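You operate a simulated robot arm through the tools that you are given. There is no shell and no other tool.

The job below is to be done with a simulated robot arm. You get a single attempt, and the scene is never put back.

JOB
Make room on the hall counter top for the white reel. At the end: the black-lidded wax tin is in the white small mesh basket; the white reel stands where the purple chalk holder stood; the red webbing tab stands where the black-lidded wax tin stood; the purple chalk holder from the hall counter top is on the mending end of the counter; whatever was shut is shut again. Leave all else as you found it, and nothing knocked over.

Only the result counts: the job must be done as asked and must still hold three seconds after the hand-in. Knocking over, shifting, dropping, spilling or breaking anything else fails it.

ROBOT AND FRAMES
A 7-joint arm with a two-finger gripper, fixed in place. Base frame: the origin is on the floor under the middle of its stand, x ahead of it, y to its left, z up; the work surface is at about z = 900. Units: mm, degrees, N and s.
With the tool pointing down near the work surface it reaches from about 340 to 720 mm from the base axis. Its first joint turns from -66.0 to 66.0 degrees. Payload 2.45 kg.
The tool frame sits at the grasp point between the pads (the TCP): z along the fingers, y along the line on which they close. The tips reach 26 mm beyond it. The gripper opens to 96 mm; its body begins 69 mm behind the TCP.
Orientation is that of the tool frame in the base frame, as [roll, pitch, yaw] about the fixed x, y, z axes, in that order (R = Rz(yaw) Ry(pitch) Rx(roll)). With the fingers straight down and closing along the base's y, the tool's x points along the base's -x, its y along +y and its z along -z.

CONTROLS
- The arm moves only by the tool move_arm. Its argument "steps" is a list of rows, each an object (a shift or turn left out is 0, a gripper value left out holds the last) with "linear": the shift along the base's x, y, z in mm, a list of three; "dr": the turn, a rotation vector about the base's x, y, z in degrees, a list of three; "hand": the gripper command, from -1 (shut) to 1 (fully open), values between in proportion. In form: [{"linear": [tx, ty, tz], "dr": [rx, ry, rz], "hand": hand}, ...]. A call has 1 to 20 rows; each row shifts and turns the commanded pose from where the row before left it. A row lasts 0.2 s, in which the tool goes at most 50 mm and 8.6 degrees; a call with a longer step from one row to the next is refused whole, and so is a gripper value outside its range. A pose out of reach is approached as far as the arm can. The call stops where the force on the tool passes 40 N (or 10 N more than at its start, if that is more) or the arm is blocked; 0.2 s more then pass. Each finger travels about 50 mm/s and halts on what it meets, pressing with about 34 N; the grip force reading is that of the motor and also rises with nothing between the fingers. The clock runs only during rows and for 0.2 s after the last one: add rows that do not move to give the fingers time. The reply holds the time, the measured pose of the TCP, the force on the tool along the base axes, the opening and the grip force, in the units named above and with some noise, with the torque about the TCP (base axes, N m) and any sound that the robot's microphone picked up.
- Cameras (640 x 400 px; columns grow to the right, rows downward): "scene" is fixed at [180.3, -408.8, 1420.1]; the picture's right is [0.59, -0.81, 0.00], its down [-0.50, -0.36, -0.79] and it looks along [0.64, 0.46, -0.61] (base axes); focal length 307 px, centre (320, 200). "wrist" rides on the gripper at [82, 3, -98] in the tool frame; the picture's right is [-0.04, 1.00, 0.00], its down [-0.73, -0.03, -0.68] and it looks along [-0.68, -0.03, 0.73] (tool axes); focal length 256 px, centre (320, 200). There is no depth. A picture from a camera that has moved, and an enlarged one, comes with that camera's place and axes in the base frame and with its lens.
- camera(camera): a new picture of that camera. No time passes.
- enlarge(camera, box): a new picture of the part [left, top, right, bottom] of that camera's present view, enlarged. No time passes.
- hand_in(): hands the job in; it is judged then, once.

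Places have to be worked out from the pictures, the camera data and where the tool is seen. Open the gripper and draw the arm clear of the work before you hand the job in, unless the task says otherwise.

The tools are called after "Emit:" by a JSON object that holds its "op" and its "data". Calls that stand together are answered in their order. move_arm: Moves the arm, as the interface text tells. Its arguments: {"type":"object","properties":{"steps":{"type":"array","items":{"type":"object","properties":{"linear":{"type":"array","items":{"type":"number"}},"dr":{"type":"array","items":{"type":"number"}},"hand":{"type":"number"}}}}},"required":["steps"]} The other tools are called the same way: camera (camera) takes a picture; enlarge (camera, box) takes an enlarged picture of a part of a camera's view; hand_in () hands the job in.

At the start:

```text
time: 0.0
tool_pos: [343.6, -38.4, 1176.8]
tcp_rot: [179.9, 0.0, 180.0]
ft_force: [0.4, -0.5, -0.7]
ft_torque: [-0.01, -0.01, -0.01]
opening: 96.0
grasp_force: 0.0
```

scene: 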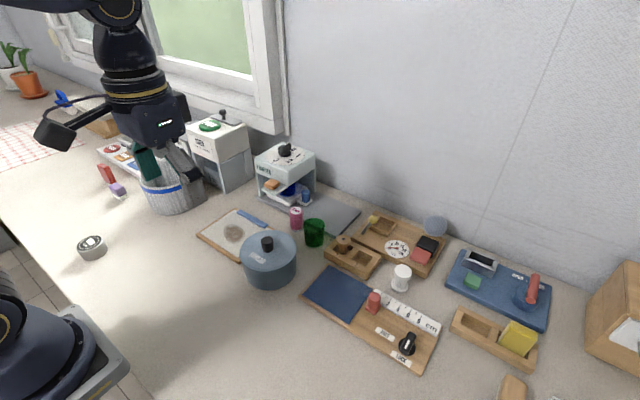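
wrist: 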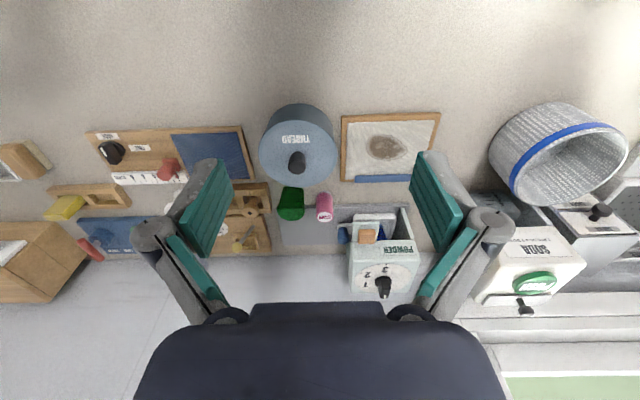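

I start by taking enlarged views to identify the objects on the counter.

Emit:
{"op": "enlarge", "data": {"camera": "scene", "box": [0, 80, 240, 230]}}

Emit:
{"op": "enlarge", "data": {"camera": "scene", "box": [180, 100, 380, 225]}}

Emit:
{"op": "enlarge", "data": {"camera": "scene", "box": [290, 200, 470, 380]}}

Emit:
{"op": "enlarge", "data": {"camera": "scene", "box": [420, 220, 640, 400]}}

```text
2.67 times, centred on (120, 155) of scene
camera zoom: at [180.3, -408.8, 1420.1], right [0.59, -0.81, 0.0], down [-0.5, -0.36, -0.79], along [0.64, 0.46, -0.61], focal length 818 px, centre (853, 320)
```

zoom: 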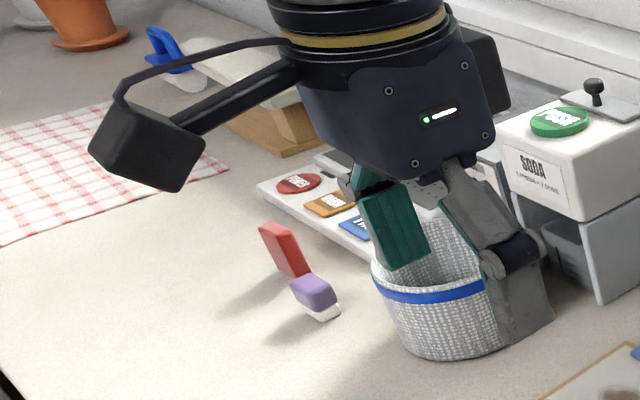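

```text
3.20 times, centred on (280, 162) of scene
camera zoom: at [180.3, -408.8, 1420.1], right [0.59, -0.81, 0.0], down [-0.5, -0.36, -0.79], along [0.64, 0.46, -0.61], focal length 981 px, centre (448, 320)
```

zoom: 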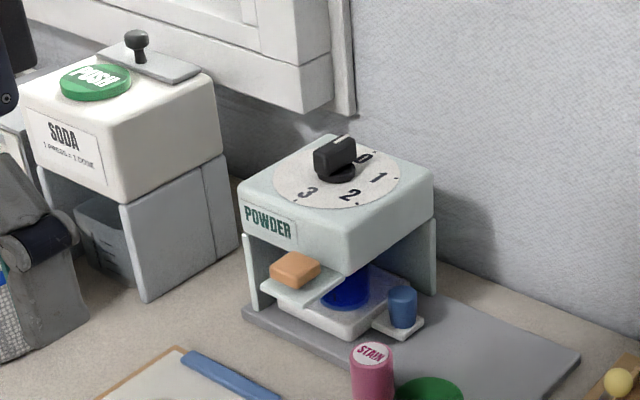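

```text
2.22 times, centred on (380, 290) of scene
camera zoom: at [180.3, -408.8, 1420.1], right [0.59, -0.81, 0.0], down [-0.5, -0.36, -0.79], along [0.64, 0.46, -0.61], focal length 681 px, centre (187, 0)
```

zoom: 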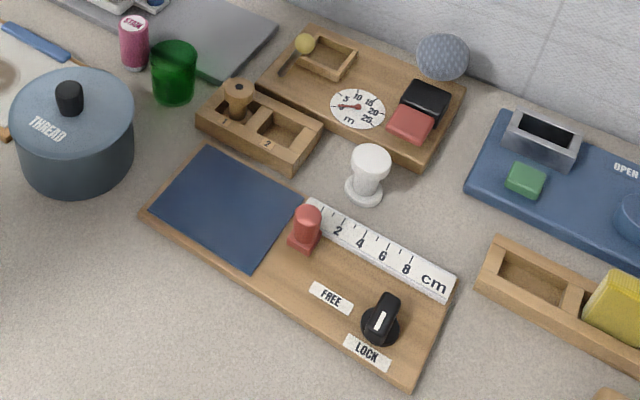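

```text
2.22 times, centred on (530, 310) of scene
camera zoom: at [180.3, -408.8, 1420.1], right [0.59, -0.81, 0.0], down [-0.5, -0.36, -0.79], along [0.64, 0.46, -0.61], focal length 681 px, centre (-147, -44)
```

zoom: 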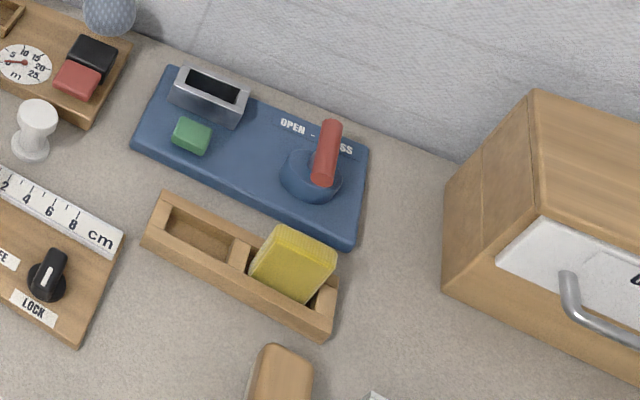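

The layout is busy, so I look closer at the other parts: the grey round thing at left, the right-hand wooden cabinet, and the wrist view.

Emit:
{"op": "enlarge", "data": {"camera": "scene", "box": [50, 200, 150, 280]}}

Emit:
{"op": "enlarge", "data": {"camera": "scene", "box": [540, 240, 640, 400]}}

Emit:
{"op": "enlarge", "data": {"camera": "scene", "box": [0, 30, 130, 150]}}

Emit:
{"op": "enlarge", "data": {"camera": "wrist", "box": [0, 80, 240, 300]}}

Emit:
{"op": "enlarge", "data": {"camera": "wrist", "box": [400, 80, 640, 340]}}

```text
5.00 times, centred on (100, 240) of scene
camera zoom: at [180.3, -408.8, 1420.1], right [0.59, -0.81, 0.0], down [-0.5, -0.36, -0.79], along [0.64, 0.46, -0.61], focal length 1533 px, centre (1420, 0)
```

zoom: 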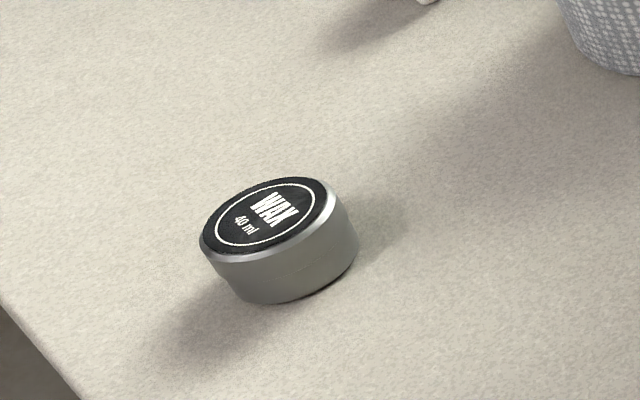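

```text
2.50 times, centred on (590, 320) of scene
camera zoom: at [180.3, -408.8, 1420.1], right [0.59, -0.81, 0.0], down [-0.5, -0.36, -0.79], along [0.64, 0.46, -0.61], focal length 766 px, centre (-355, -100)
```

zoom: 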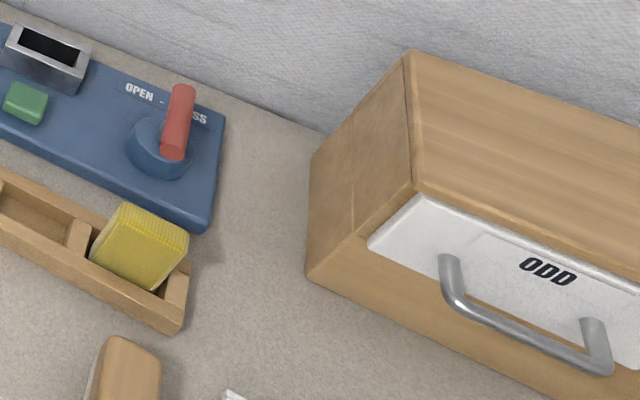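

```text
3.33 times, centred on (65, 90) of scene
camera zoom: at [180.3, -408.8, 1420.1], right [0.59, -0.81, 0.0], down [-0.5, -0.36, -0.79], along [0.64, 0.46, -0.61], focal length 1022 px, centre (1170, 567)
```

zoom: 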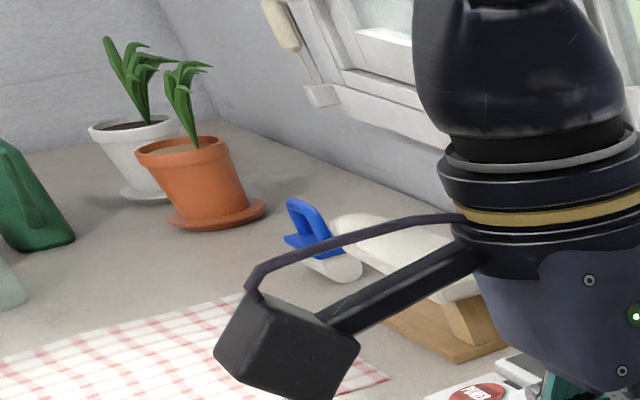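

```text
1.82 times, centred on (120, 190) of wrist
camera zoom: at [261.4, -35.0, 1274.5], right [0.04, 1.0, 0.0], down [0.73, -0.03, 0.68], along [0.68, -0.03, -0.73], focal length 465 px, centre (684, 218)
```

zoom: 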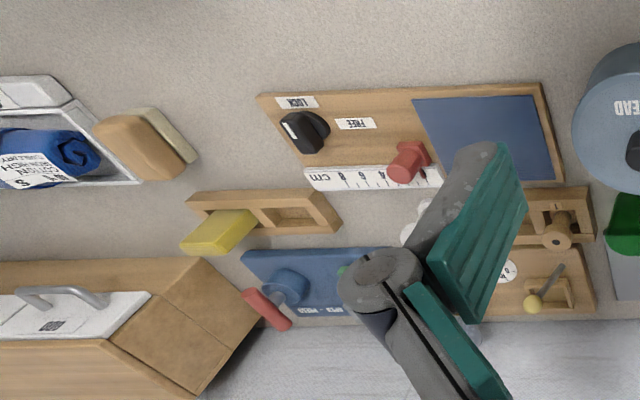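

```text
1.54 times, centred on (520, 210) of wrist
camera zoom: at [261.4, -35.0, 1274.5], right [0.04, 1.0, 0.0], down [0.73, -0.03, 0.68], along [0.68, -0.03, -0.73], focal length 394 px, centre (12, 185)
```

zoom: 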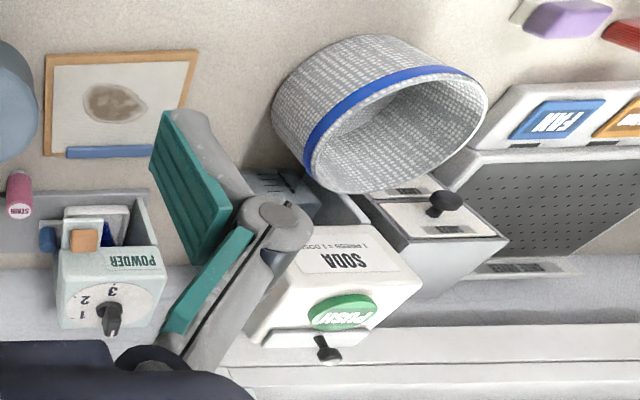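

The wax tin (black lid) is at roughly (267, 287), the purple holder near (412, 460), the red tab near (432, 570), and the white reel near (585, -315). I need views of the left side to identify areas, so I turn the wrist camera to look toward +y while staying high.

Emit:
{"op": "move_arm", "data": {"steps": [{"linear": [5, 15, 5], "dr": [0, 0, 8]}, {"linear": [5, 15, 5], "dr": [0, 0, 8]}, {"linear": [5, 15, 5], "dr": [0, 0, 8]}, {"linear": [5, 15, 5], "dr": [0, 0, 8]}, {"linear": [5, 15, 5], "dr": [0, 0, 8]}, {"linear": [5, 15, 5], "dr": [0, 0, 8]}, {"linear": [0, 15, 0], "dr": [0, 0, 8]}, {"linear": [0, 15, 0], "dr": [0, 0, 8]}]}}

Emit:
{"op": "camera", "data": {"camera": "wrist"}}

Emit:
{"op": "camera", "data": {"camera": "scene"}}

```text
time: 1.8
tool_pos: [372.2, 82.7, 1207.2]
tcp_rot: [180.0, 0.1, -115.9]
ft_force: [-0.6, 0.4, 0.0]
ft_torque: [-0.02, 0.01, -0.01]
opening: 95.9
grasp_force: 0.1
```

```text
taken
camera wrist: at [334.4, 10.9, 1303.7], right [-0.88, 0.47, 0.0], down [0.35, 0.65, 0.68], along [0.32, 0.6, -0.73], focal length 256 px, centre (320, 200)
```

wrist: 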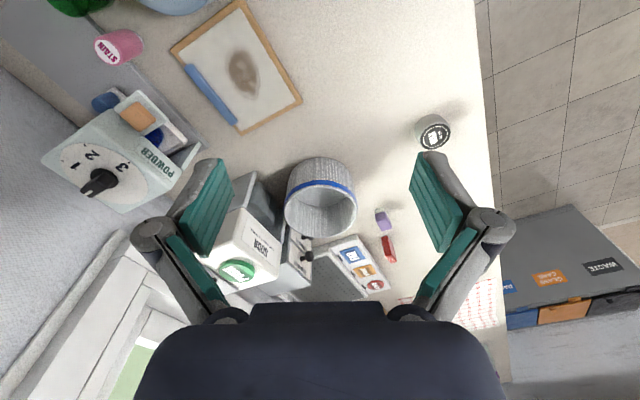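

```text
taken
```

scene: 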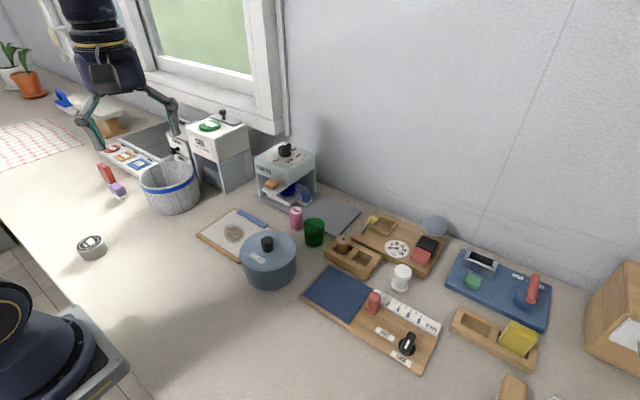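

Emit:
{"op": "enlarge", "data": {"camera": "wrist", "box": [240, 100, 480, 310]}}

Emit:
{"op": "enlarge", "data": {"camera": "wrist", "box": [440, 180, 640, 350]}}

Emit:
{"op": "enlarge", "data": {"camera": "scene", "box": [0, 80, 240, 230]}}

```text
1.90 times, centred on (360, 205) of wrist
camera zoom: at [334.4, 10.9, 1303.7], right [-0.88, 0.47, 0.0], down [0.35, 0.65, 0.68], along [0.32, 0.6, -0.73], focal length 488 px, centre (244, 190)
```

zoom: 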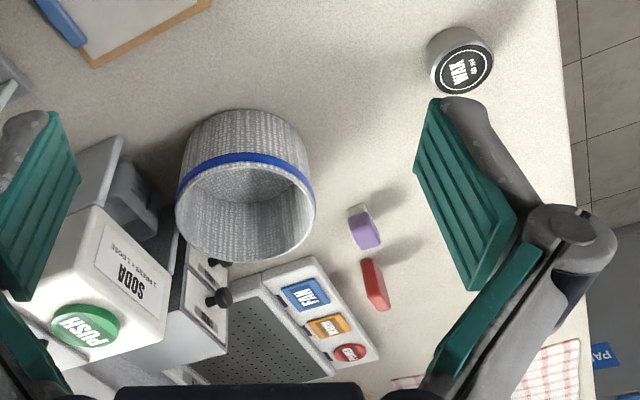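

```text
2.35 times, centred on (540, 265) of wrist
camera zoom: at [334.4, 10.9, 1303.7], right [-0.88, 0.47, 0.0], down [0.35, 0.65, 0.68], along [0.32, 0.6, -0.73], focal length 602 px, centre (-198, 47)
```

zoom: 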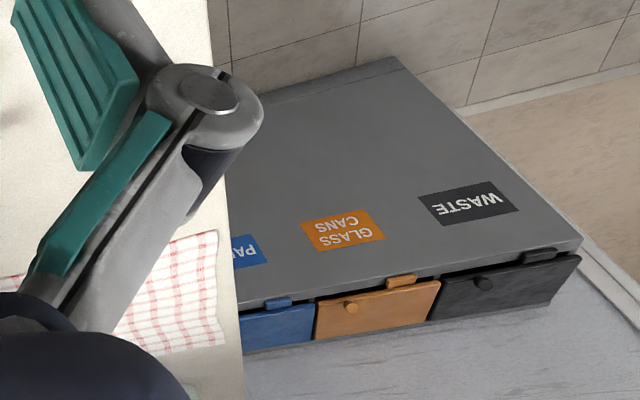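

```text
2.67 times, centred on (120, 155) of scene
camera zoom: at [180.3, -408.8, 1420.1], right [0.59, -0.81, 0.0], down [-0.5, -0.36, -0.79], along [0.64, 0.46, -0.61], focal length 818 px, centre (853, 320)
```

zoom: 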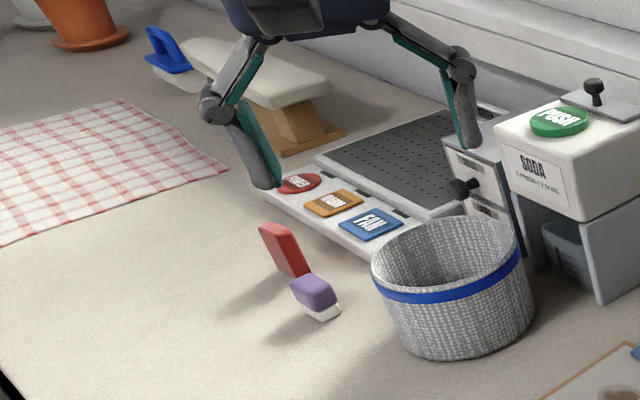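

The left area holds the wax tin, basket, purple holder and red tab. Next I look toward the right end to see the remaining items and any area label; I go back and turn to the right, staying high.

Emit:
{"op": "move_arm", "data": {"steps": [{"linear": [0, -30, 0], "dr": [0, 0, -8.5]}, {"linear": [0, -30, 0], "dr": [0, 0, -8.5]}, {"linear": [0, -30, 0], "dr": [0, 0, -8.5]}, {"linear": [0, -30, 0], "dr": [0, 0, -8.5]}, {"linear": [0, -30, 0], "dr": [0, 0, -8.5]}, {"linear": [0, -30, 0], "dr": [0, 0, -8.5]}, {"linear": [0, -10, 0], "dr": [0, 0, -8.5]}, {"linear": [0, -10, 0], "dr": [0, 0, -8.5]}, {"linear": [0, -10, 0], "dr": [0, 0, -8.5]}, {"linear": [0, -10, 0], "dr": [0, 0, -8.5]}, {"linear": [0, -10, 0], "dr": [0, 0, -8.5]}, {"linear": [0, -10, 0], "dr": [0, 0, -8.5]}]}}

Emit:
{"op": "camera", "data": {"camera": "wrist"}}

Emit:
{"op": "camera", "data": {"camera": "scene"}}

```text
time: 4.4
tool_pos: [374.0, -159.1, 1206.9]
tcp_rot: [179.9, -0.1, 141.9]
ft_force: [-1.0, -0.4, -0.8]
ft_torque: [-0.02, 0.01, -0.01]
opening: 96.1
grasp_force: 0.1
```

```text
taken
camera wrist: at [310.8, -105.6, 1304.5], right [0.65, 0.76, 0.0], down [0.56, -0.48, 0.68], along [0.52, -0.44, -0.73], focal length 256 px, centre (320, 200)
```

wrist: 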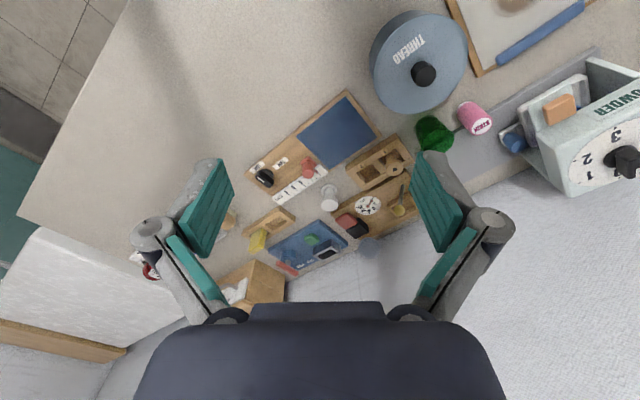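

```text
taken
```

scene: 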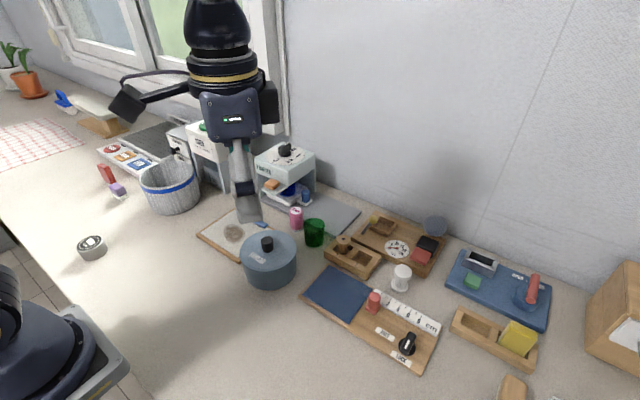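

I see a sofa past the right end of the counter; I zoom on this part and move the arm further right to get an unobstructed view of the right end.

Emit:
{"op": "move_arm", "data": {"steps": [{"linear": [0, -40, 0], "dr": [0, 0, 0]}, {"linear": [0, -40, 0], "dr": [0, 0, 0]}, {"linear": [0, -40, 0], "dr": [0, 0, 8]}, {"linear": [0, -40, 0], "dr": [0, 0, 8]}, {"linear": [0, -40, 0], "dr": [0, 0, 8]}]}}

Emit:
{"op": "camera", "data": {"camera": "wrist"}}

```text
time: 5.6
tool_pos: [372.2, -361.1, 1209.0]
tcp_rot: [-180.0, -0.1, 166.1]
ft_force: [0.2, -0.1, 0.2]
ft_torque: [0.02, 0.02, -0.01]
opening: 96.2
grasp_force: 0.0
```

```text
taken
camera wrist: at [294.4, -337.7, 1305.9], right [0.28, 0.96, 0.0], down [0.7, -0.21, 0.68], along [0.65, -0.19, -0.73], focal length 256 px, centre (320, 200)
```

wrist: 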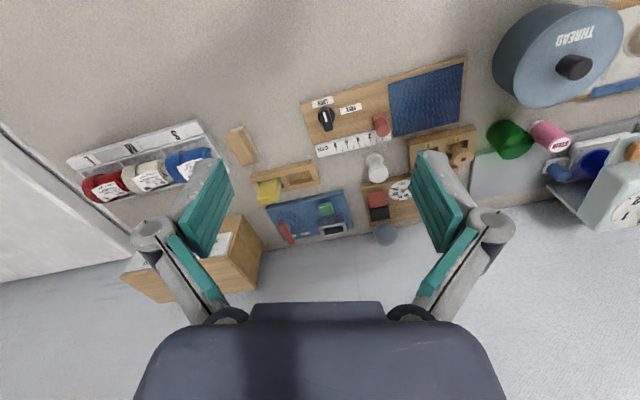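

Emit:
{"op": "enlarge", "data": {"camera": "wrist", "box": [230, 60, 480, 250]}}

Emit:
{"op": "enlarge", "data": {"camera": "wrist", "box": [50, 100, 270, 310]}}

Emit:
{"op": "enlarge", "data": {"camera": "wrist", "box": [440, 0, 640, 240]}}

Emit:
{"op": "camera", "data": {"camera": "scene"}}

```text
2.11 times, centred on (355, 155) of wrist
camera zoom: at [294.4, -337.7, 1305.9], right [0.28, 0.96, 0.0], down [0.7, -0.21, 0.68], along [0.65, -0.19, -0.73], focal length 539 px, centre (246, 295)
```

zoom: 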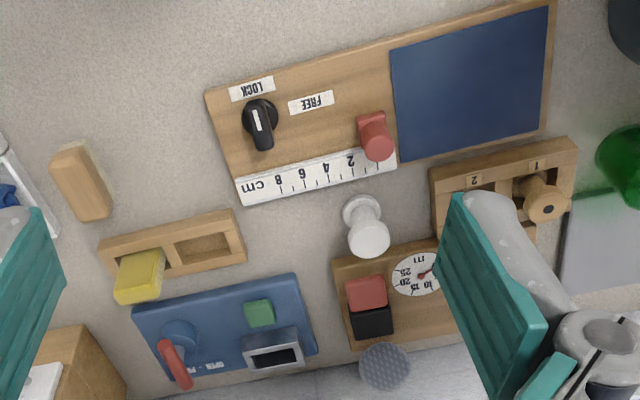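

```text
1.90 times, centred on (160, 205) of wrist
camera zoom: at [294.4, -337.7, 1305.9], right [0.28, 0.96, 0.0], down [0.7, -0.21, 0.68], along [0.65, -0.19, -0.73], focal length 488 px, centre (625, 190)
```

zoom: 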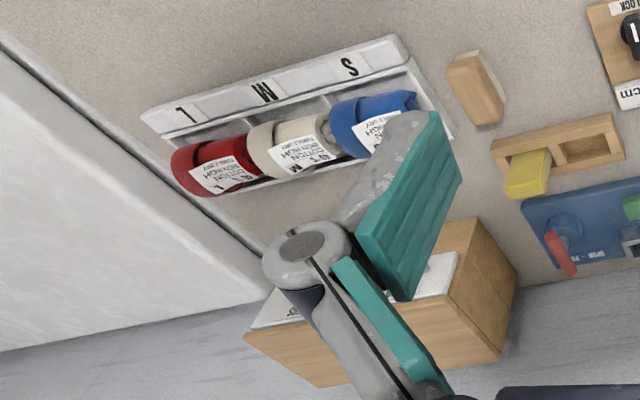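

```text
1.67 times, centred on (540, 120) of wrist
camera zoom: at [294.4, -337.7, 1305.9], right [0.28, 0.96, 0.0], down [0.7, -0.21, 0.68], along [0.65, -0.19, -0.73], focal length 427 px, centre (-47, 333)
```

zoom: 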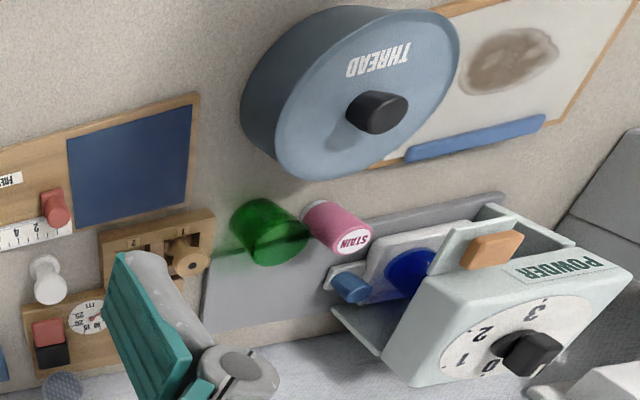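

```text
taken
```

scene: 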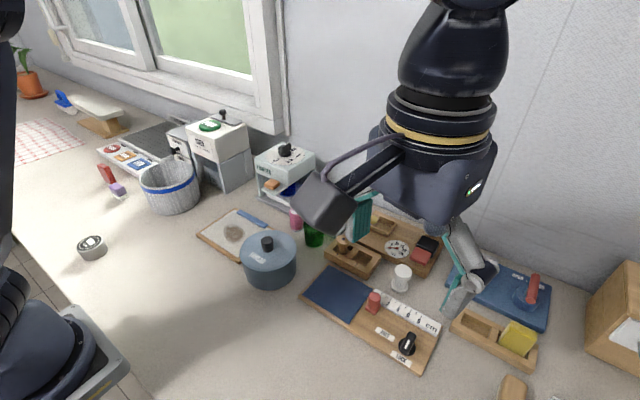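

The right end has sewing items (thread, ruler board, gauge, press), so it's the mending end, and the white reel stands there. Now I go back left for a better look at the basket, drawers and small items.

Emit:
{"op": "move_arm", "data": {"steps": [{"linear": [-5, 45, 5], "dr": [0, 0, 6]}, {"linear": [-5, 45, 5], "dr": [0, 0, 6]}, {"linear": [-5, 45, 5], "dr": [0, 0, 6]}, {"linear": [-5, 45, 5], "dr": [0, 0, 6]}, {"linear": [-5, 45, 5], "dr": [0, 0, 6]}, {"linear": [-5, 45, 5], "dr": [0, 0, 6]}, {"linear": [-5, 45, 5], "dr": [0, 0, 6]}, {"linear": [-5, 45, 5], "dr": [0, 0, 6]}, {"linear": [-5, 45, 5], "dr": [0, 0, 6]}, {"linear": [-5, 45, 5], "dr": [0, 0, 6]}]}}

Emit:
{"op": "camera", "data": {"camera": "wrist"}}

```text
time: 7.8
tool_pos: [322.6, 92.7, 1256.5]
tcp_rot: [-180.0, 0.0, -133.9]
ft_force: [0.2, -0.6, -0.3]
ft_torque: [-0.07, 0.02, 0.03]
opening: 96.0
grasp_force: 0.0
```

```text
taken
camera wrist: at [263.7, 36.2, 1353.3], right [-0.69, 0.72, 0.0], down [0.53, 0.51, 0.68], along [0.49, 0.47, -0.73], focal length 256 px, centre (320, 200)
```

wrist: 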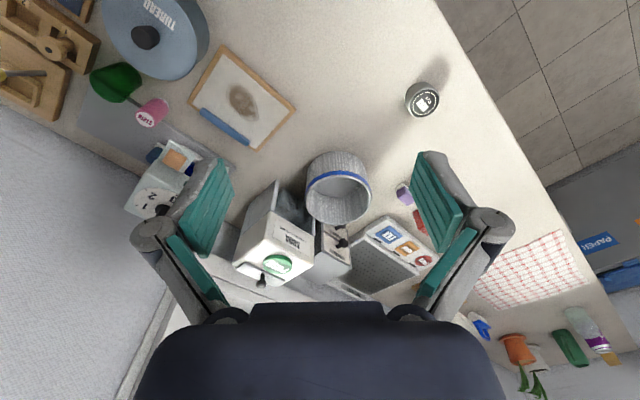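

Emit:
{"op": "enlarge", "data": {"camera": "wrist", "box": [220, 120, 460, 310]}}

Emit:
{"op": "enlarge", "data": {"camera": "wrist", "box": [400, 60, 500, 140]}}

Emit:
{"op": "enlarge", "data": {"camera": "wrist", "box": [440, 220, 640, 390]}}

Emit:
{"op": "enlarge", "data": {"camera": "scene", "box": [80, 130, 220, 230]}}

```text
2.11 times, centred on (340, 215) of wrist
camera zoom: at [263.7, 36.2, 1353.3], right [-0.69, 0.72, 0.0], down [0.53, 0.51, 0.68], along [0.49, 0.47, -0.73], focal length 539 px, centre (278, 168)
```

zoom: 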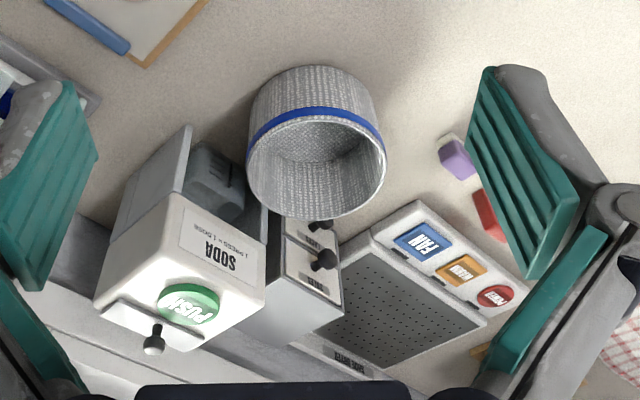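

```text
5.00 times, centred on (450, 100) of wrist
camera zoom: at [263.7, 36.2, 1353.3], right [-0.69, 0.72, 0.0], down [0.53, 0.51, 0.68], along [0.49, 0.47, -0.73], focal length 1280 px, centre (-330, 700)
```

zoom: 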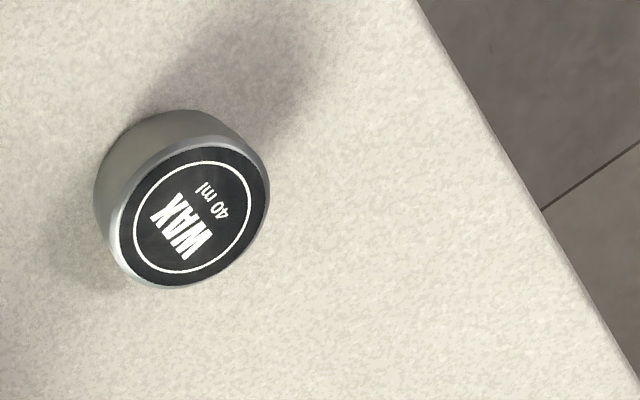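

```text
2.35 times, centred on (540, 305) of wrist
camera zoom: at [263.7, 36.2, 1353.3], right [-0.69, 0.72, 0.0], down [0.53, 0.51, 0.68], along [0.49, 0.47, -0.73], focal length 602 px, centre (-198, -47)
```

zoom: 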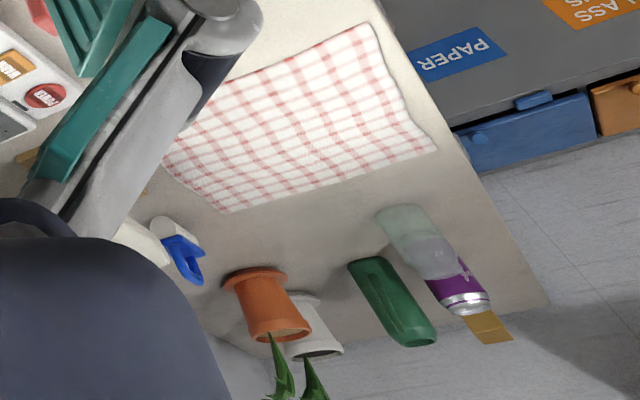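

```text
4.00 times, centred on (150, 180) of scene
camera zoom: at [180.3, -408.8, 1420.1], right [0.59, -0.81, 0.0], down [-0.5, -0.36, -0.79], along [0.64, 0.46, -0.61], focal length 1226 px, centre (1000, 280)
```

zoom: 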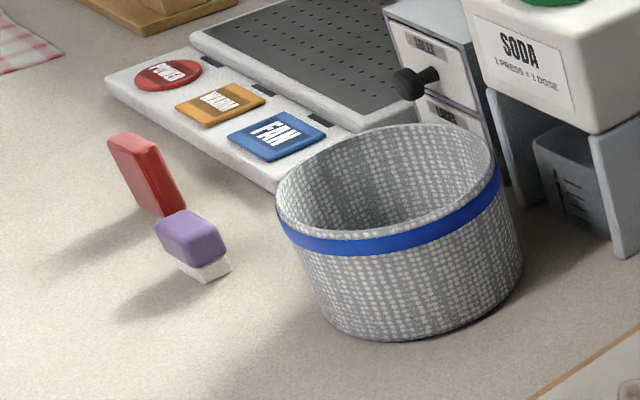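

I judge the basket (white mesh with a blue band) to be empty and open, with the tin around (268, 283) and ~30 mm tall. I move above the tin, staying well up, to servo it with the wrist camera.

Emit:
{"op": "move_arm", "data": {"steps": [{"linear": [-8, 27, -15]}, {"linear": [-8, 27, -25]}, {"linear": [-8, 27, -25]}, {"linear": [-8, 27, -25]}, {"linear": [-8, 27, -25]}, {"linear": [-8, 27, -25]}, {"linear": [-6, 28, -25]}, {"linear": [0, 0, -25]}, {}]}}

Emit:
{"op": "camera", "data": {"camera": "wrist"}}

Emit:
{"op": "camera", "data": {"camera": "scene"}}

```text
time: 9.8
tool_pos: [268.6, 281.1, 1067.0]
tcp_rot: [-179.9, 0.0, -134.0]
ft_force: [0.1, 0.3, 0.0]
ft_torque: [-0.03, 0.02, 0.0]
opening: 96.0
grasp_force: 0.0
```

```text
taken
camera wrist: at [209.2, 224.9, 1164.5], right [-0.69, 0.72, 0.0], down [0.53, 0.51, 0.68], along [0.49, 0.47, -0.73], focal length 256 px, centre (320, 200)
```

wrist: 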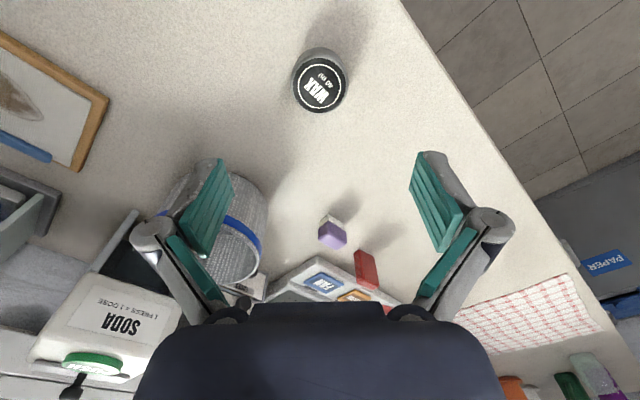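

```text
taken
```

scene: 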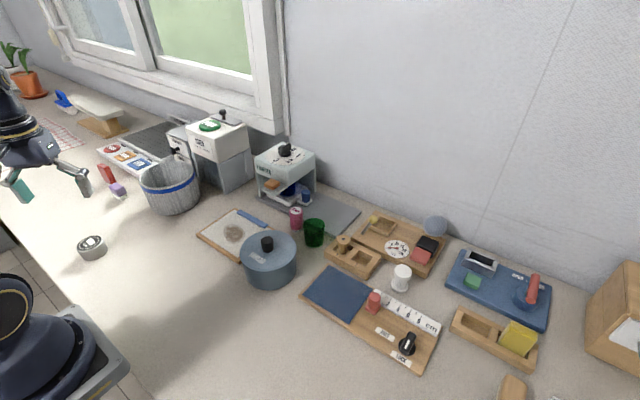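

The tin sits almost exactly beneath the tool. I zoom in to size it and the basket.

Emit:
{"op": "enlarge", "data": {"camera": "wrist", "box": [270, 30, 370, 130]}}

Emit:
{"op": "enlarge", "data": {"camera": "wrist", "box": [120, 140, 300, 300]}}

Emit:
{"op": "enlarge", "data": {"camera": "wrist", "box": [290, 190, 410, 300]}}

Emit:
{"op": "enlarge", "data": {"camera": "scene", "box": [90, 140, 210, 220]}}

```text
4.00 times, centred on (320, 80) of wrist
camera zoom: at [209.2, 224.9, 1164.5], right [-0.69, 0.72, 0.0], down [0.53, 0.51, 0.68], along [0.49, 0.47, -0.73], focal length 1024 px, centre (320, 680)
```

zoom: 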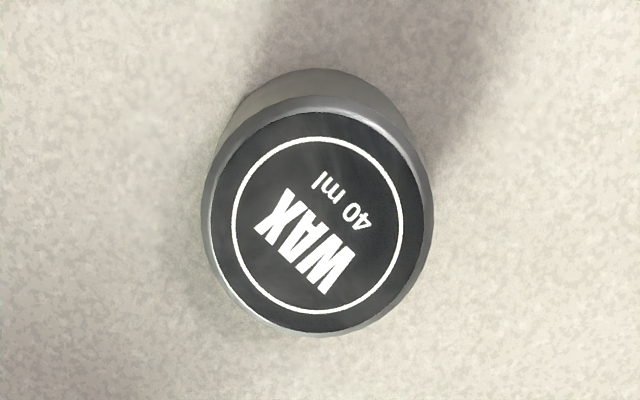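

```text
2.50 times, centred on (210, 220) of wrist
camera zoom: at [209.2, 224.9, 1164.5], right [-0.69, 0.72, 0.0], down [0.53, 0.51, 0.68], along [0.49, 0.47, -0.73], focal length 640 px, centre (595, 150)
```

zoom: 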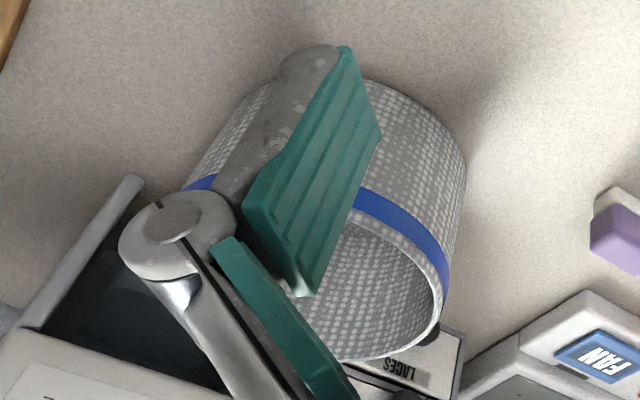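

```text
3.64 times, centred on (350, 245) of wrist
camera zoom: at [209.2, 224.9, 1164.5], right [-0.69, 0.72, 0.0], down [0.53, 0.51, 0.68], along [0.49, 0.47, -0.73], focal length 931 px, centre (211, 36)
```

zoom: 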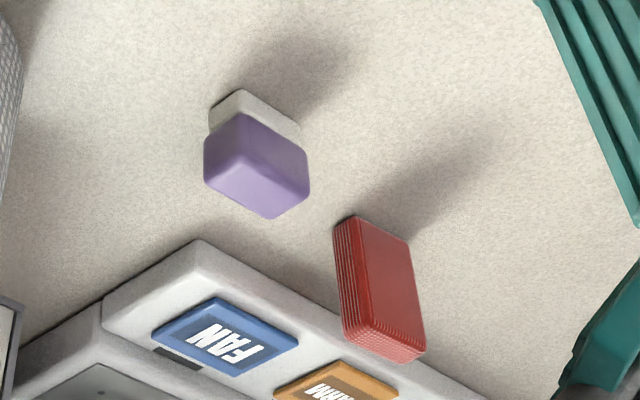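

```text
5.00 times, centred on (150, 180) of scene
camera zoom: at [180.3, -408.8, 1420.1], right [0.59, -0.81, 0.0], down [-0.5, -0.36, -0.79], along [0.64, 0.46, -0.61], focal length 1533 px, centre (1170, 300)
```

zoom: 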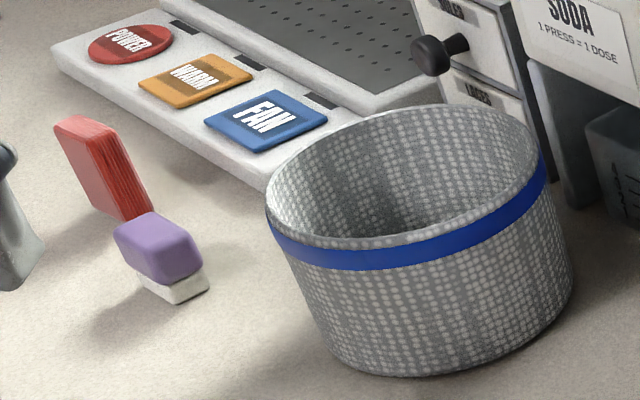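

Intersecting the rays puts the tin at about (267.3, 280), 51 mm wide, top at ~932; the basket rim centre is about (486, 300), outer width ~129 mm, rim z ~983. I lower to z≈940 to grip only the top part of the tin, so the fingers stay high inside the basket.

Emit:
{"op": "move_arm", "data": {"steps": [{"linear": [-1.3, -1.1, -30]}, {"linear": [0, 0, -30]}, {"linear": [0, 0, -25]}, {"linear": [0, 0, -15]}, {"linear": [0, 0, -10]}, {}]}}

Emit:
{"op": "camera", "data": {"camera": "wrist"}}

Emit:
{"op": "enlarge", "data": {"camera": "scene", "box": [40, 180, 160, 280]}}

```text
time: 11.2
tool_pos: [267.2, 282.5, 957.5]
tcp_rot: [-180.0, 0.0, -134.0]
ft_force: [0.2, 0.6, 0.1]
ft_torque: [-0.01, 0.02, 0.03]
opening: 96.0
grasp_force: 0.1
```

```text
taken
camera wrist: at [208.7, 225.5, 1054.5], right [-0.69, 0.72, 0.0], down [0.53, 0.51, 0.68], along [0.49, 0.47, -0.73], focal length 256 px, centre (320, 200)
```

wrist: 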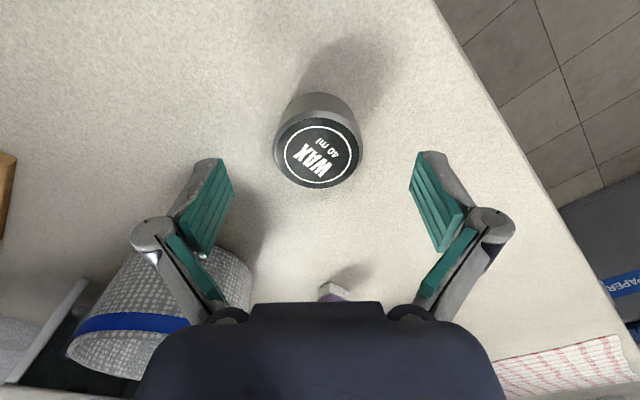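

```text
4.00 times, centred on (100, 230) of scene
camera zoom: at [180.3, -408.8, 1420.1], right [0.59, -0.81, 0.0], down [-0.5, -0.36, -0.79], along [0.64, 0.46, -0.61], focal length 1226 px, centre (1200, 80)
```

zoom: 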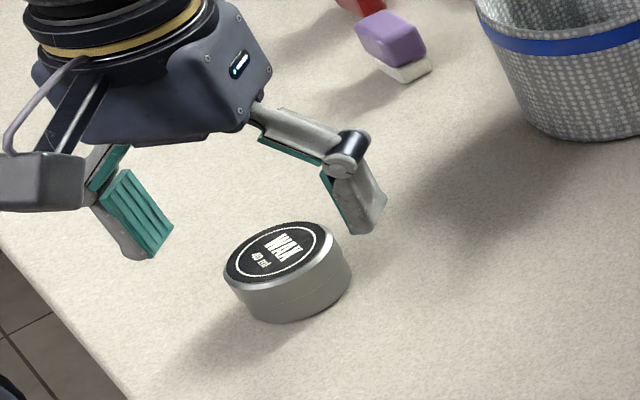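

The tin is centred between the fingers. I lower to about z=940 and close gently.

Emit:
{"op": "move_arm", "data": {"steps": [{"linear": [0, 0, -10]}, {"linear": [0, 0, -8]}, {}, {"hand": 0.2}, {"hand": 0.2}, {"hand": -1}, {"hand": -1}, {"hand": -1}, {"hand": -1}]}}

Emit:
{"op": "camera", "data": {"camera": "wrist"}}

Emit:
{"op": "enlarge", "data": {"camera": "scene", "box": [40, 180, 160, 280]}}

```text
time: 13.2
tool_pos: [268.2, 281.2, 939.9]
tcp_rot: [179.9, 0.0, -134.0]
ft_force: [0.4, -1.0, 3.3]
ft_torque: [0.0, -0.01, -0.05]
opening: 50.5
grasp_force: 34.3
```

```text
taken
camera wrist: at [209.0, 225.0, 1036.8], right [-0.69, 0.72, 0.0], down [0.53, 0.51, 0.68], along [0.49, 0.47, -0.73], focal length 256 px, centre (320, 200)
```

wrist: 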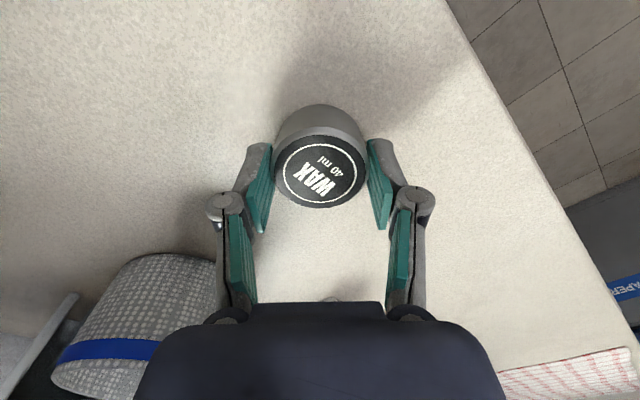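

```text
4.00 times, centred on (100, 230) of scene
camera zoom: at [180.3, -408.8, 1420.0], right [0.59, -0.81, 0.0], down [-0.5, -0.36, -0.79], along [0.64, 0.46, -0.61], focal length 1226 px, centre (1200, 80)
```

zoom: 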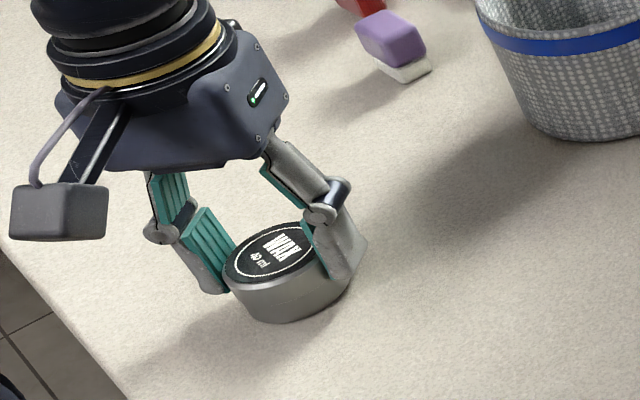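

Gripped (opening 50.5 mm); the tin's place is about (268, 281). I lift it to ~1085, then carry it above the basket while turning the yaw toward 180 so the gripper keeps clear of the SODA box.

Emit:
{"op": "move_arm", "data": {"steps": [{"linear": [0, 0, 20]}, {"linear": [0, 0, 35]}, {"linear": [0, 0, 45]}, {"linear": [0, 0, 45]}, {"linear": [30, 3, 10], "dr": [0, 0, -8]}, {"linear": [40, 4, 0], "dr": [0, 0, -8]}, {"linear": [40, 4, 0], "dr": [0, 0, -8]}, {"linear": [40, 4, 0], "dr": [0, 0, -8]}, {"linear": [40, 4, 0]}, {}]}}

Emit:
{"op": "camera", "data": {"camera": "wrist"}}

Emit:
{"op": "camera", "data": {"camera": "scene"}}

```text
time: 15.4
tool_pos: [458.3, 301.9, 1092.1]
tcp_rot: [179.9, 0.1, -166.1]
ft_force: [-0.3, 0.9, -0.5]
ft_torque: [-0.01, -0.01, 0.02]
opening: 50.3
grasp_force: 34.0
```

```text
taken
camera wrist: at [379.8, 284.6, 1189.6], right [-0.2, 0.98, 0.0], down [0.72, 0.15, 0.68], along [0.66, 0.14, -0.73], focal length 256 px, centre (320, 200)
```

wrist: 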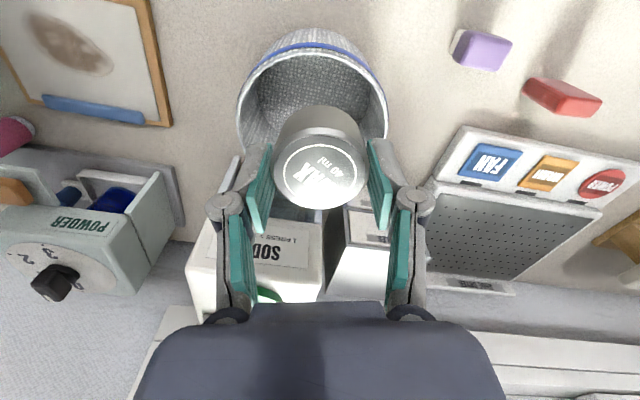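

```text
taken
```

scene: 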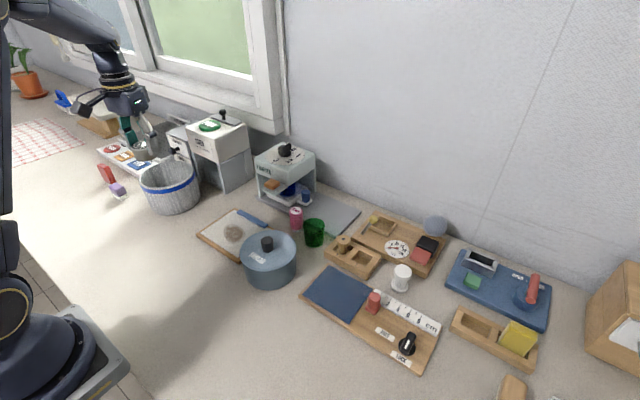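

The basket centre works out at (487, 300), matching my earlier estimate. I move over it and lower in steps, watching the force.

Emit:
{"op": "move_arm", "data": {"steps": [{"linear": [14.5, -1, 0]}, {"linear": [14, -1, 0]}, {}, {"linear": [0, 0, -25]}, {"linear": [0, 0, -25]}, {"linear": [0, 0, -20]}, {}]}}

Emit:
{"op": "camera", "data": {"camera": "wrist"}}

Emit:
{"op": "enlarge", "data": {"camera": "scene", "box": [90, 100, 250, 220]}}

```text
time: 17.0
tool_pos: [486.9, 298.5, 1023.2]
tcp_rot: [-180.0, 0.0, -166.0]
ft_force: [-0.2, -0.2, -0.3]
ft_torque: [0.01, 0.04, 0.04]
opening: 50.6
grasp_force: 34.8
```

```text
taken
camera wrist: at [406.9, 282.1, 1119.9], right [-0.2, 0.98, 0.0], down [0.72, 0.15, 0.68], along [0.66, 0.14, -0.73], focal length 256 px, centre (320, 200)
```

wrist: 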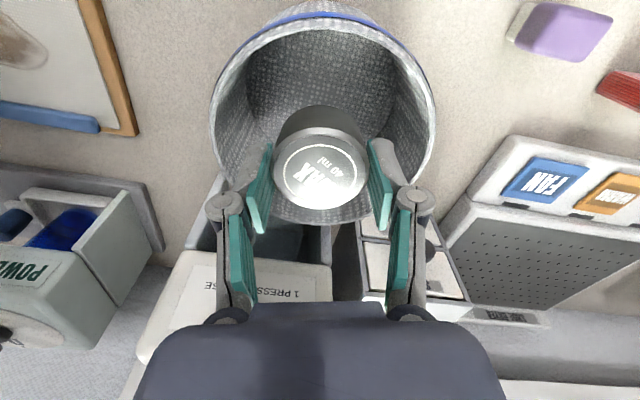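

```text
3.33 times, centred on (170, 160) of scene
camera zoom: at [180.3, -408.8, 1420.1], right [0.59, -0.81, 0.0], down [-0.5, -0.36, -0.79], along [0.64, 0.46, -0.61], focal length 1022 px, centre (820, 333)
```

zoom: 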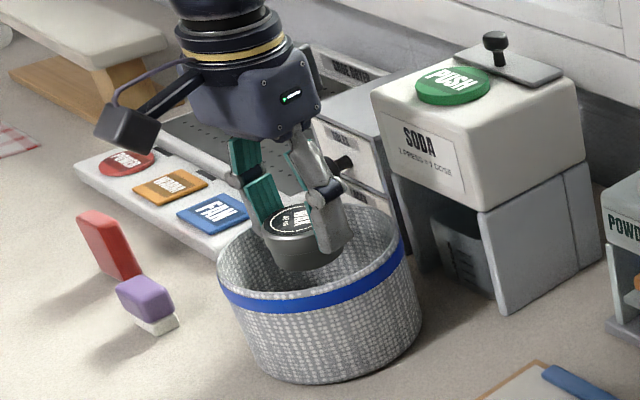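

Tool is centred in the basket. I keep lowering to about z=953.

Emit:
{"op": "move_arm", "data": {"steps": [{"linear": [0, 0, -20]}, {"linear": [0, 0, -20]}, {"linear": [0, 0, -15]}, {"linear": [0, 0, -10]}, {"linear": [0, 0, -5]}, {}]}}

Emit:
{"op": "camera", "data": {"camera": "wrist"}}

Emit:
{"op": "enlarge", "data": {"camera": "scene", "box": [90, 100, 250, 220]}}

```text
time: 18.4
tool_pos: [486.0, 297.4, 953.9]
tcp_rot: [-180.0, 0.0, -166.0]
ft_force: [0.8, 0.2, 0.0]
ft_torque: [-0.01, -0.01, -0.02]
opening: 50.2
grasp_force: 33.8
```

```text
taken
camera wrist: at [406.2, 281.3, 1050.6], right [-0.2, 0.98, 0.0], down [0.72, 0.15, 0.68], along [0.66, 0.14, -0.73], focal length 256 px, centre (320, 200)
```

wrist: 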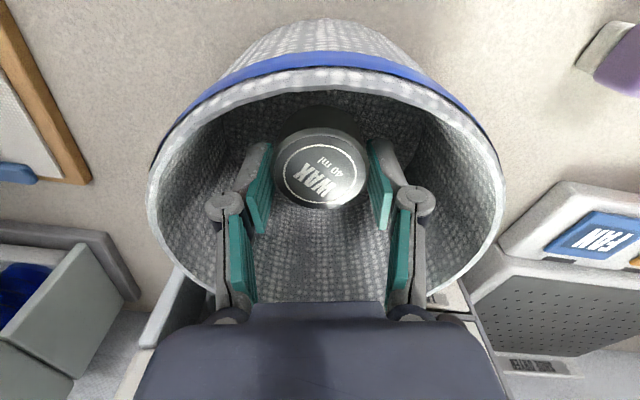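

```text
3.33 times, centred on (170, 160) of scene
camera zoom: at [180.3, -408.8, 1420.1], right [0.59, -0.81, 0.0], down [-0.5, -0.36, -0.79], along [0.64, 0.46, -0.61], focal length 1022 px, centre (820, 333)
```

zoom: 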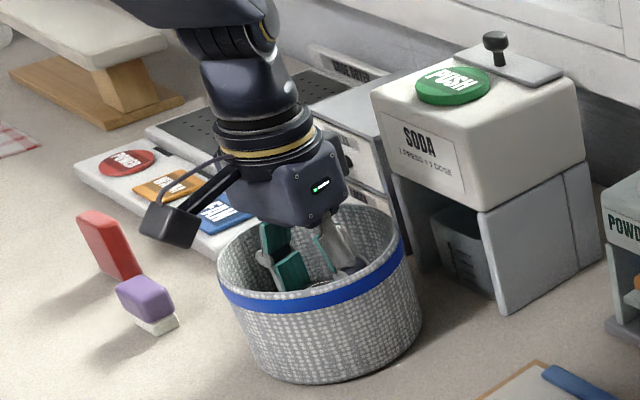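

There is good clearance to the basket walls. I lower in small steps till the tin touches the floor of the basket.

Emit:
{"op": "move_arm", "data": {"steps": [{"linear": [0, 0, -3]}, {"linear": [0, 0, -3]}, {"linear": [0, 0, -2]}, {}]}}

```text
time: 19.4
tool_pos: [487.0, 298.0, 946.2]
tcp_rot: [-180.0, 0.1, -166.0]
ft_force: [-0.5, 0.1, -1.3]
ft_torque: [0.03, -0.02, 0.01]
opening: 50.5
grasp_force: 34.0
```

Emit:
{"op": "move_arm", "data": {"steps": [{"linear": [0, 0, -1.5]}, {"linear": [0, 0, -1]}, {}]}}

```text
time: 20.2
tool_pos: [486.7, 298.5, 944.2]
tcp_rot: [180.0, 0.3, -166.0]
ft_force: [-4.5, -4.3, 22.5]
ft_torque: [-0.13, 0.19, -0.09]
opening: 50.1
grasp_force: 33.5
```

Contact at z≈944 (about 22 N). I ease back 1.5 mm, then open partly to ~62 mm and rise straight up.

Emit:
{"op": "move_arm", "data": {"steps": [{"linear": [0, 0, 1.5]}, {}, {"hand": 0.1}, {"hand": 0.25}, {"hand": 0.3}, {"hand": 0.3}, {}]}}

Emit:
{"op": "camera", "data": {"camera": "wrist"}}

```text
time: 21.8
tool_pos: [488.4, 299.3, 946.7]
tcp_rot: [-180.0, 0.0, -165.9]
ft_force: [0.7, -0.4, -0.4]
ft_torque: [0.0, -0.01, -0.03]
opening: 62.4
grasp_force: 0.1
```

```text
taken
camera wrist: at [406.5, 281.8, 1042.5], right [-0.2, 0.98, 0.0], down [0.72, 0.15, 0.68], along [0.66, 0.14, -0.73], focal length 256 px, centre (320, 200)
```

wrist: 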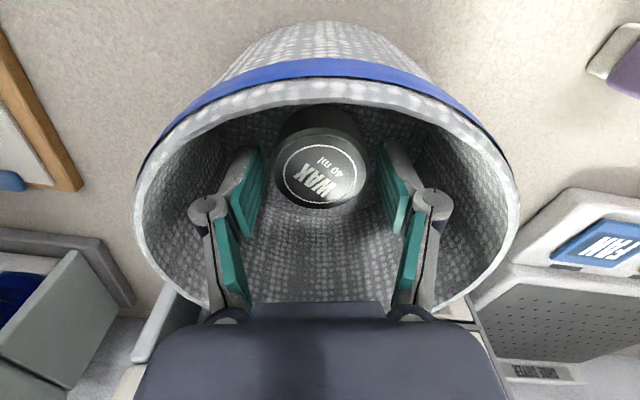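

The tin is released and sits flat. I rise straight up and look.

Emit:
{"op": "move_arm", "data": {"steps": [{"linear": [0, 0, 15]}, {"linear": [0, 0, 30]}, {"linear": [0, 0, 45]}, {"linear": [0, 0, 45]}, {"linear": [0, 0, 40]}, {}]}}

Emit:
{"op": "camera", "data": {"camera": "wrist"}}

Emit:
{"op": "enlarge", "data": {"camera": "scene", "box": [90, 130, 210, 230]}}

```text
time: 23.2
tool_pos: [485.1, 296.1, 1119.5]
tcp_rot: [179.9, 0.1, -166.0]
ft_force: [0.6, 0.5, -0.4]
ft_torque: [0.01, -0.02, 0.0]
opening: 62.1
grasp_force: 0.0
```

```text
taken
camera wrist: at [405.5, 279.3, 1216.6], right [-0.2, 0.98, 0.0], down [0.72, 0.15, 0.68], along [0.66, 0.14, -0.73], focal length 256 px, centre (320, 200)
```

wrist: 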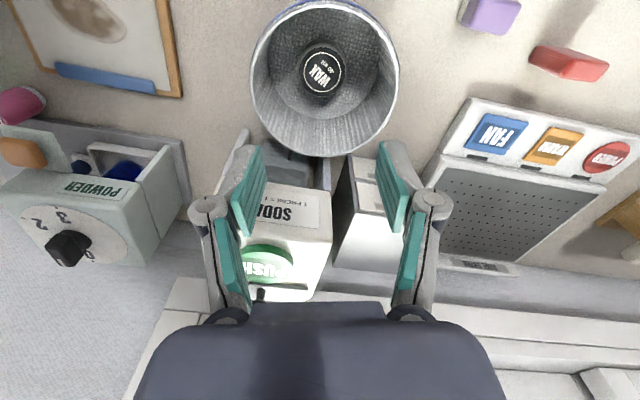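

```text
4.00 times, centred on (150, 180) of scene
camera zoom: at [180.3, -408.8, 1420.1], right [0.59, -0.81, 0.0], down [-0.5, -0.36, -0.79], along [0.64, 0.46, -0.61], focal length 1226 px, centre (1000, 280)
```

zoom: 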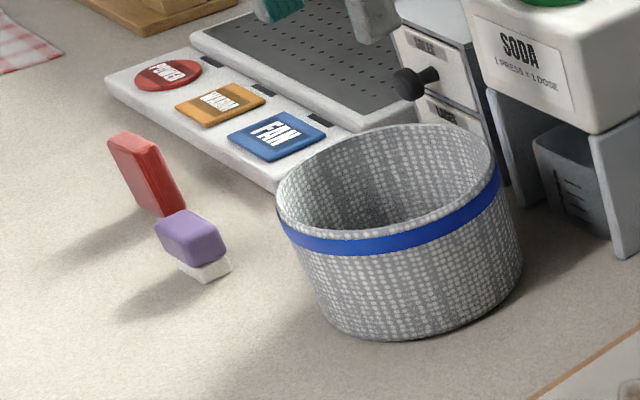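

The tin lies flat in the basket. Next is the red tab: a standing slab about 33 wide × 12 thick × 60 tall near (426, 541). I move above it with yaw near -82 so the fingers would close across its thickness.

Emit:
{"op": "move_arm", "data": {"steps": [{"linear": [-6, 20, 0], "dr": [0, 0, 8.4]}, {"linear": [-6, 22, 0], "dr": [0, 0, 8.4]}, {"linear": [-6, 22, 0], "dr": [0, 0, 8.4]}, {"linear": [-6, 22, 0], "dr": [0, 0, 8.4]}, {"linear": [-6, 22, 0], "dr": [0, 0, 8.4]}, {"linear": [-6, 22, 0], "dr": [0, 0, 8.4]}, {"linear": [-6, 22, 0], "dr": [0, 0, 8.4]}, {"linear": [-6, 22, 0], "dr": [0, 0, 8.4]}, {"linear": [-6, 22, 0], "dr": [0, 0, 8.4]}, {"linear": [-5, 22, 0], "dr": [0, 0, 8.4]}, {"linear": [0, 22, 0]}, {}]}}

Emit:
{"op": "camera", "data": {"camera": "wrist"}}

Emit:
{"op": "camera", "data": {"camera": "scene"}}

```text
time: 25.8
tool_pos: [415.0, 510.1, 1097.9]
tcp_rot: [180.0, 0.0, -81.9]
ft_force: [-0.6, 0.7, -0.1]
ft_torque: [0.01, -0.05, 0.01]
opening: 62.3
grasp_force: 0.0
out of reach, approached as far as the arm can: row 10, 11
```

```text
taken
camera wrist: at [423.0, 428.9, 1193.8], right [-0.99, -0.1, 0.0], down [-0.07, 0.73, 0.68], along [-0.07, 0.68, -0.73], focal length 256 px, centre (320, 200)
```

wrist: 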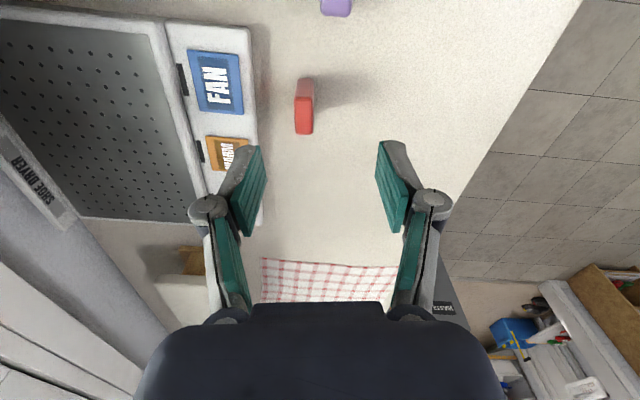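

```text
taken
```

scene: 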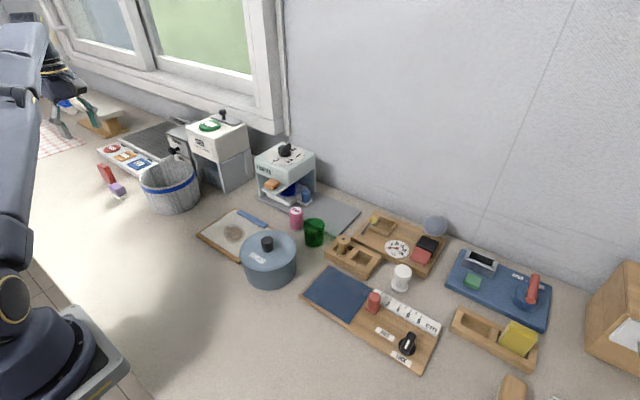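

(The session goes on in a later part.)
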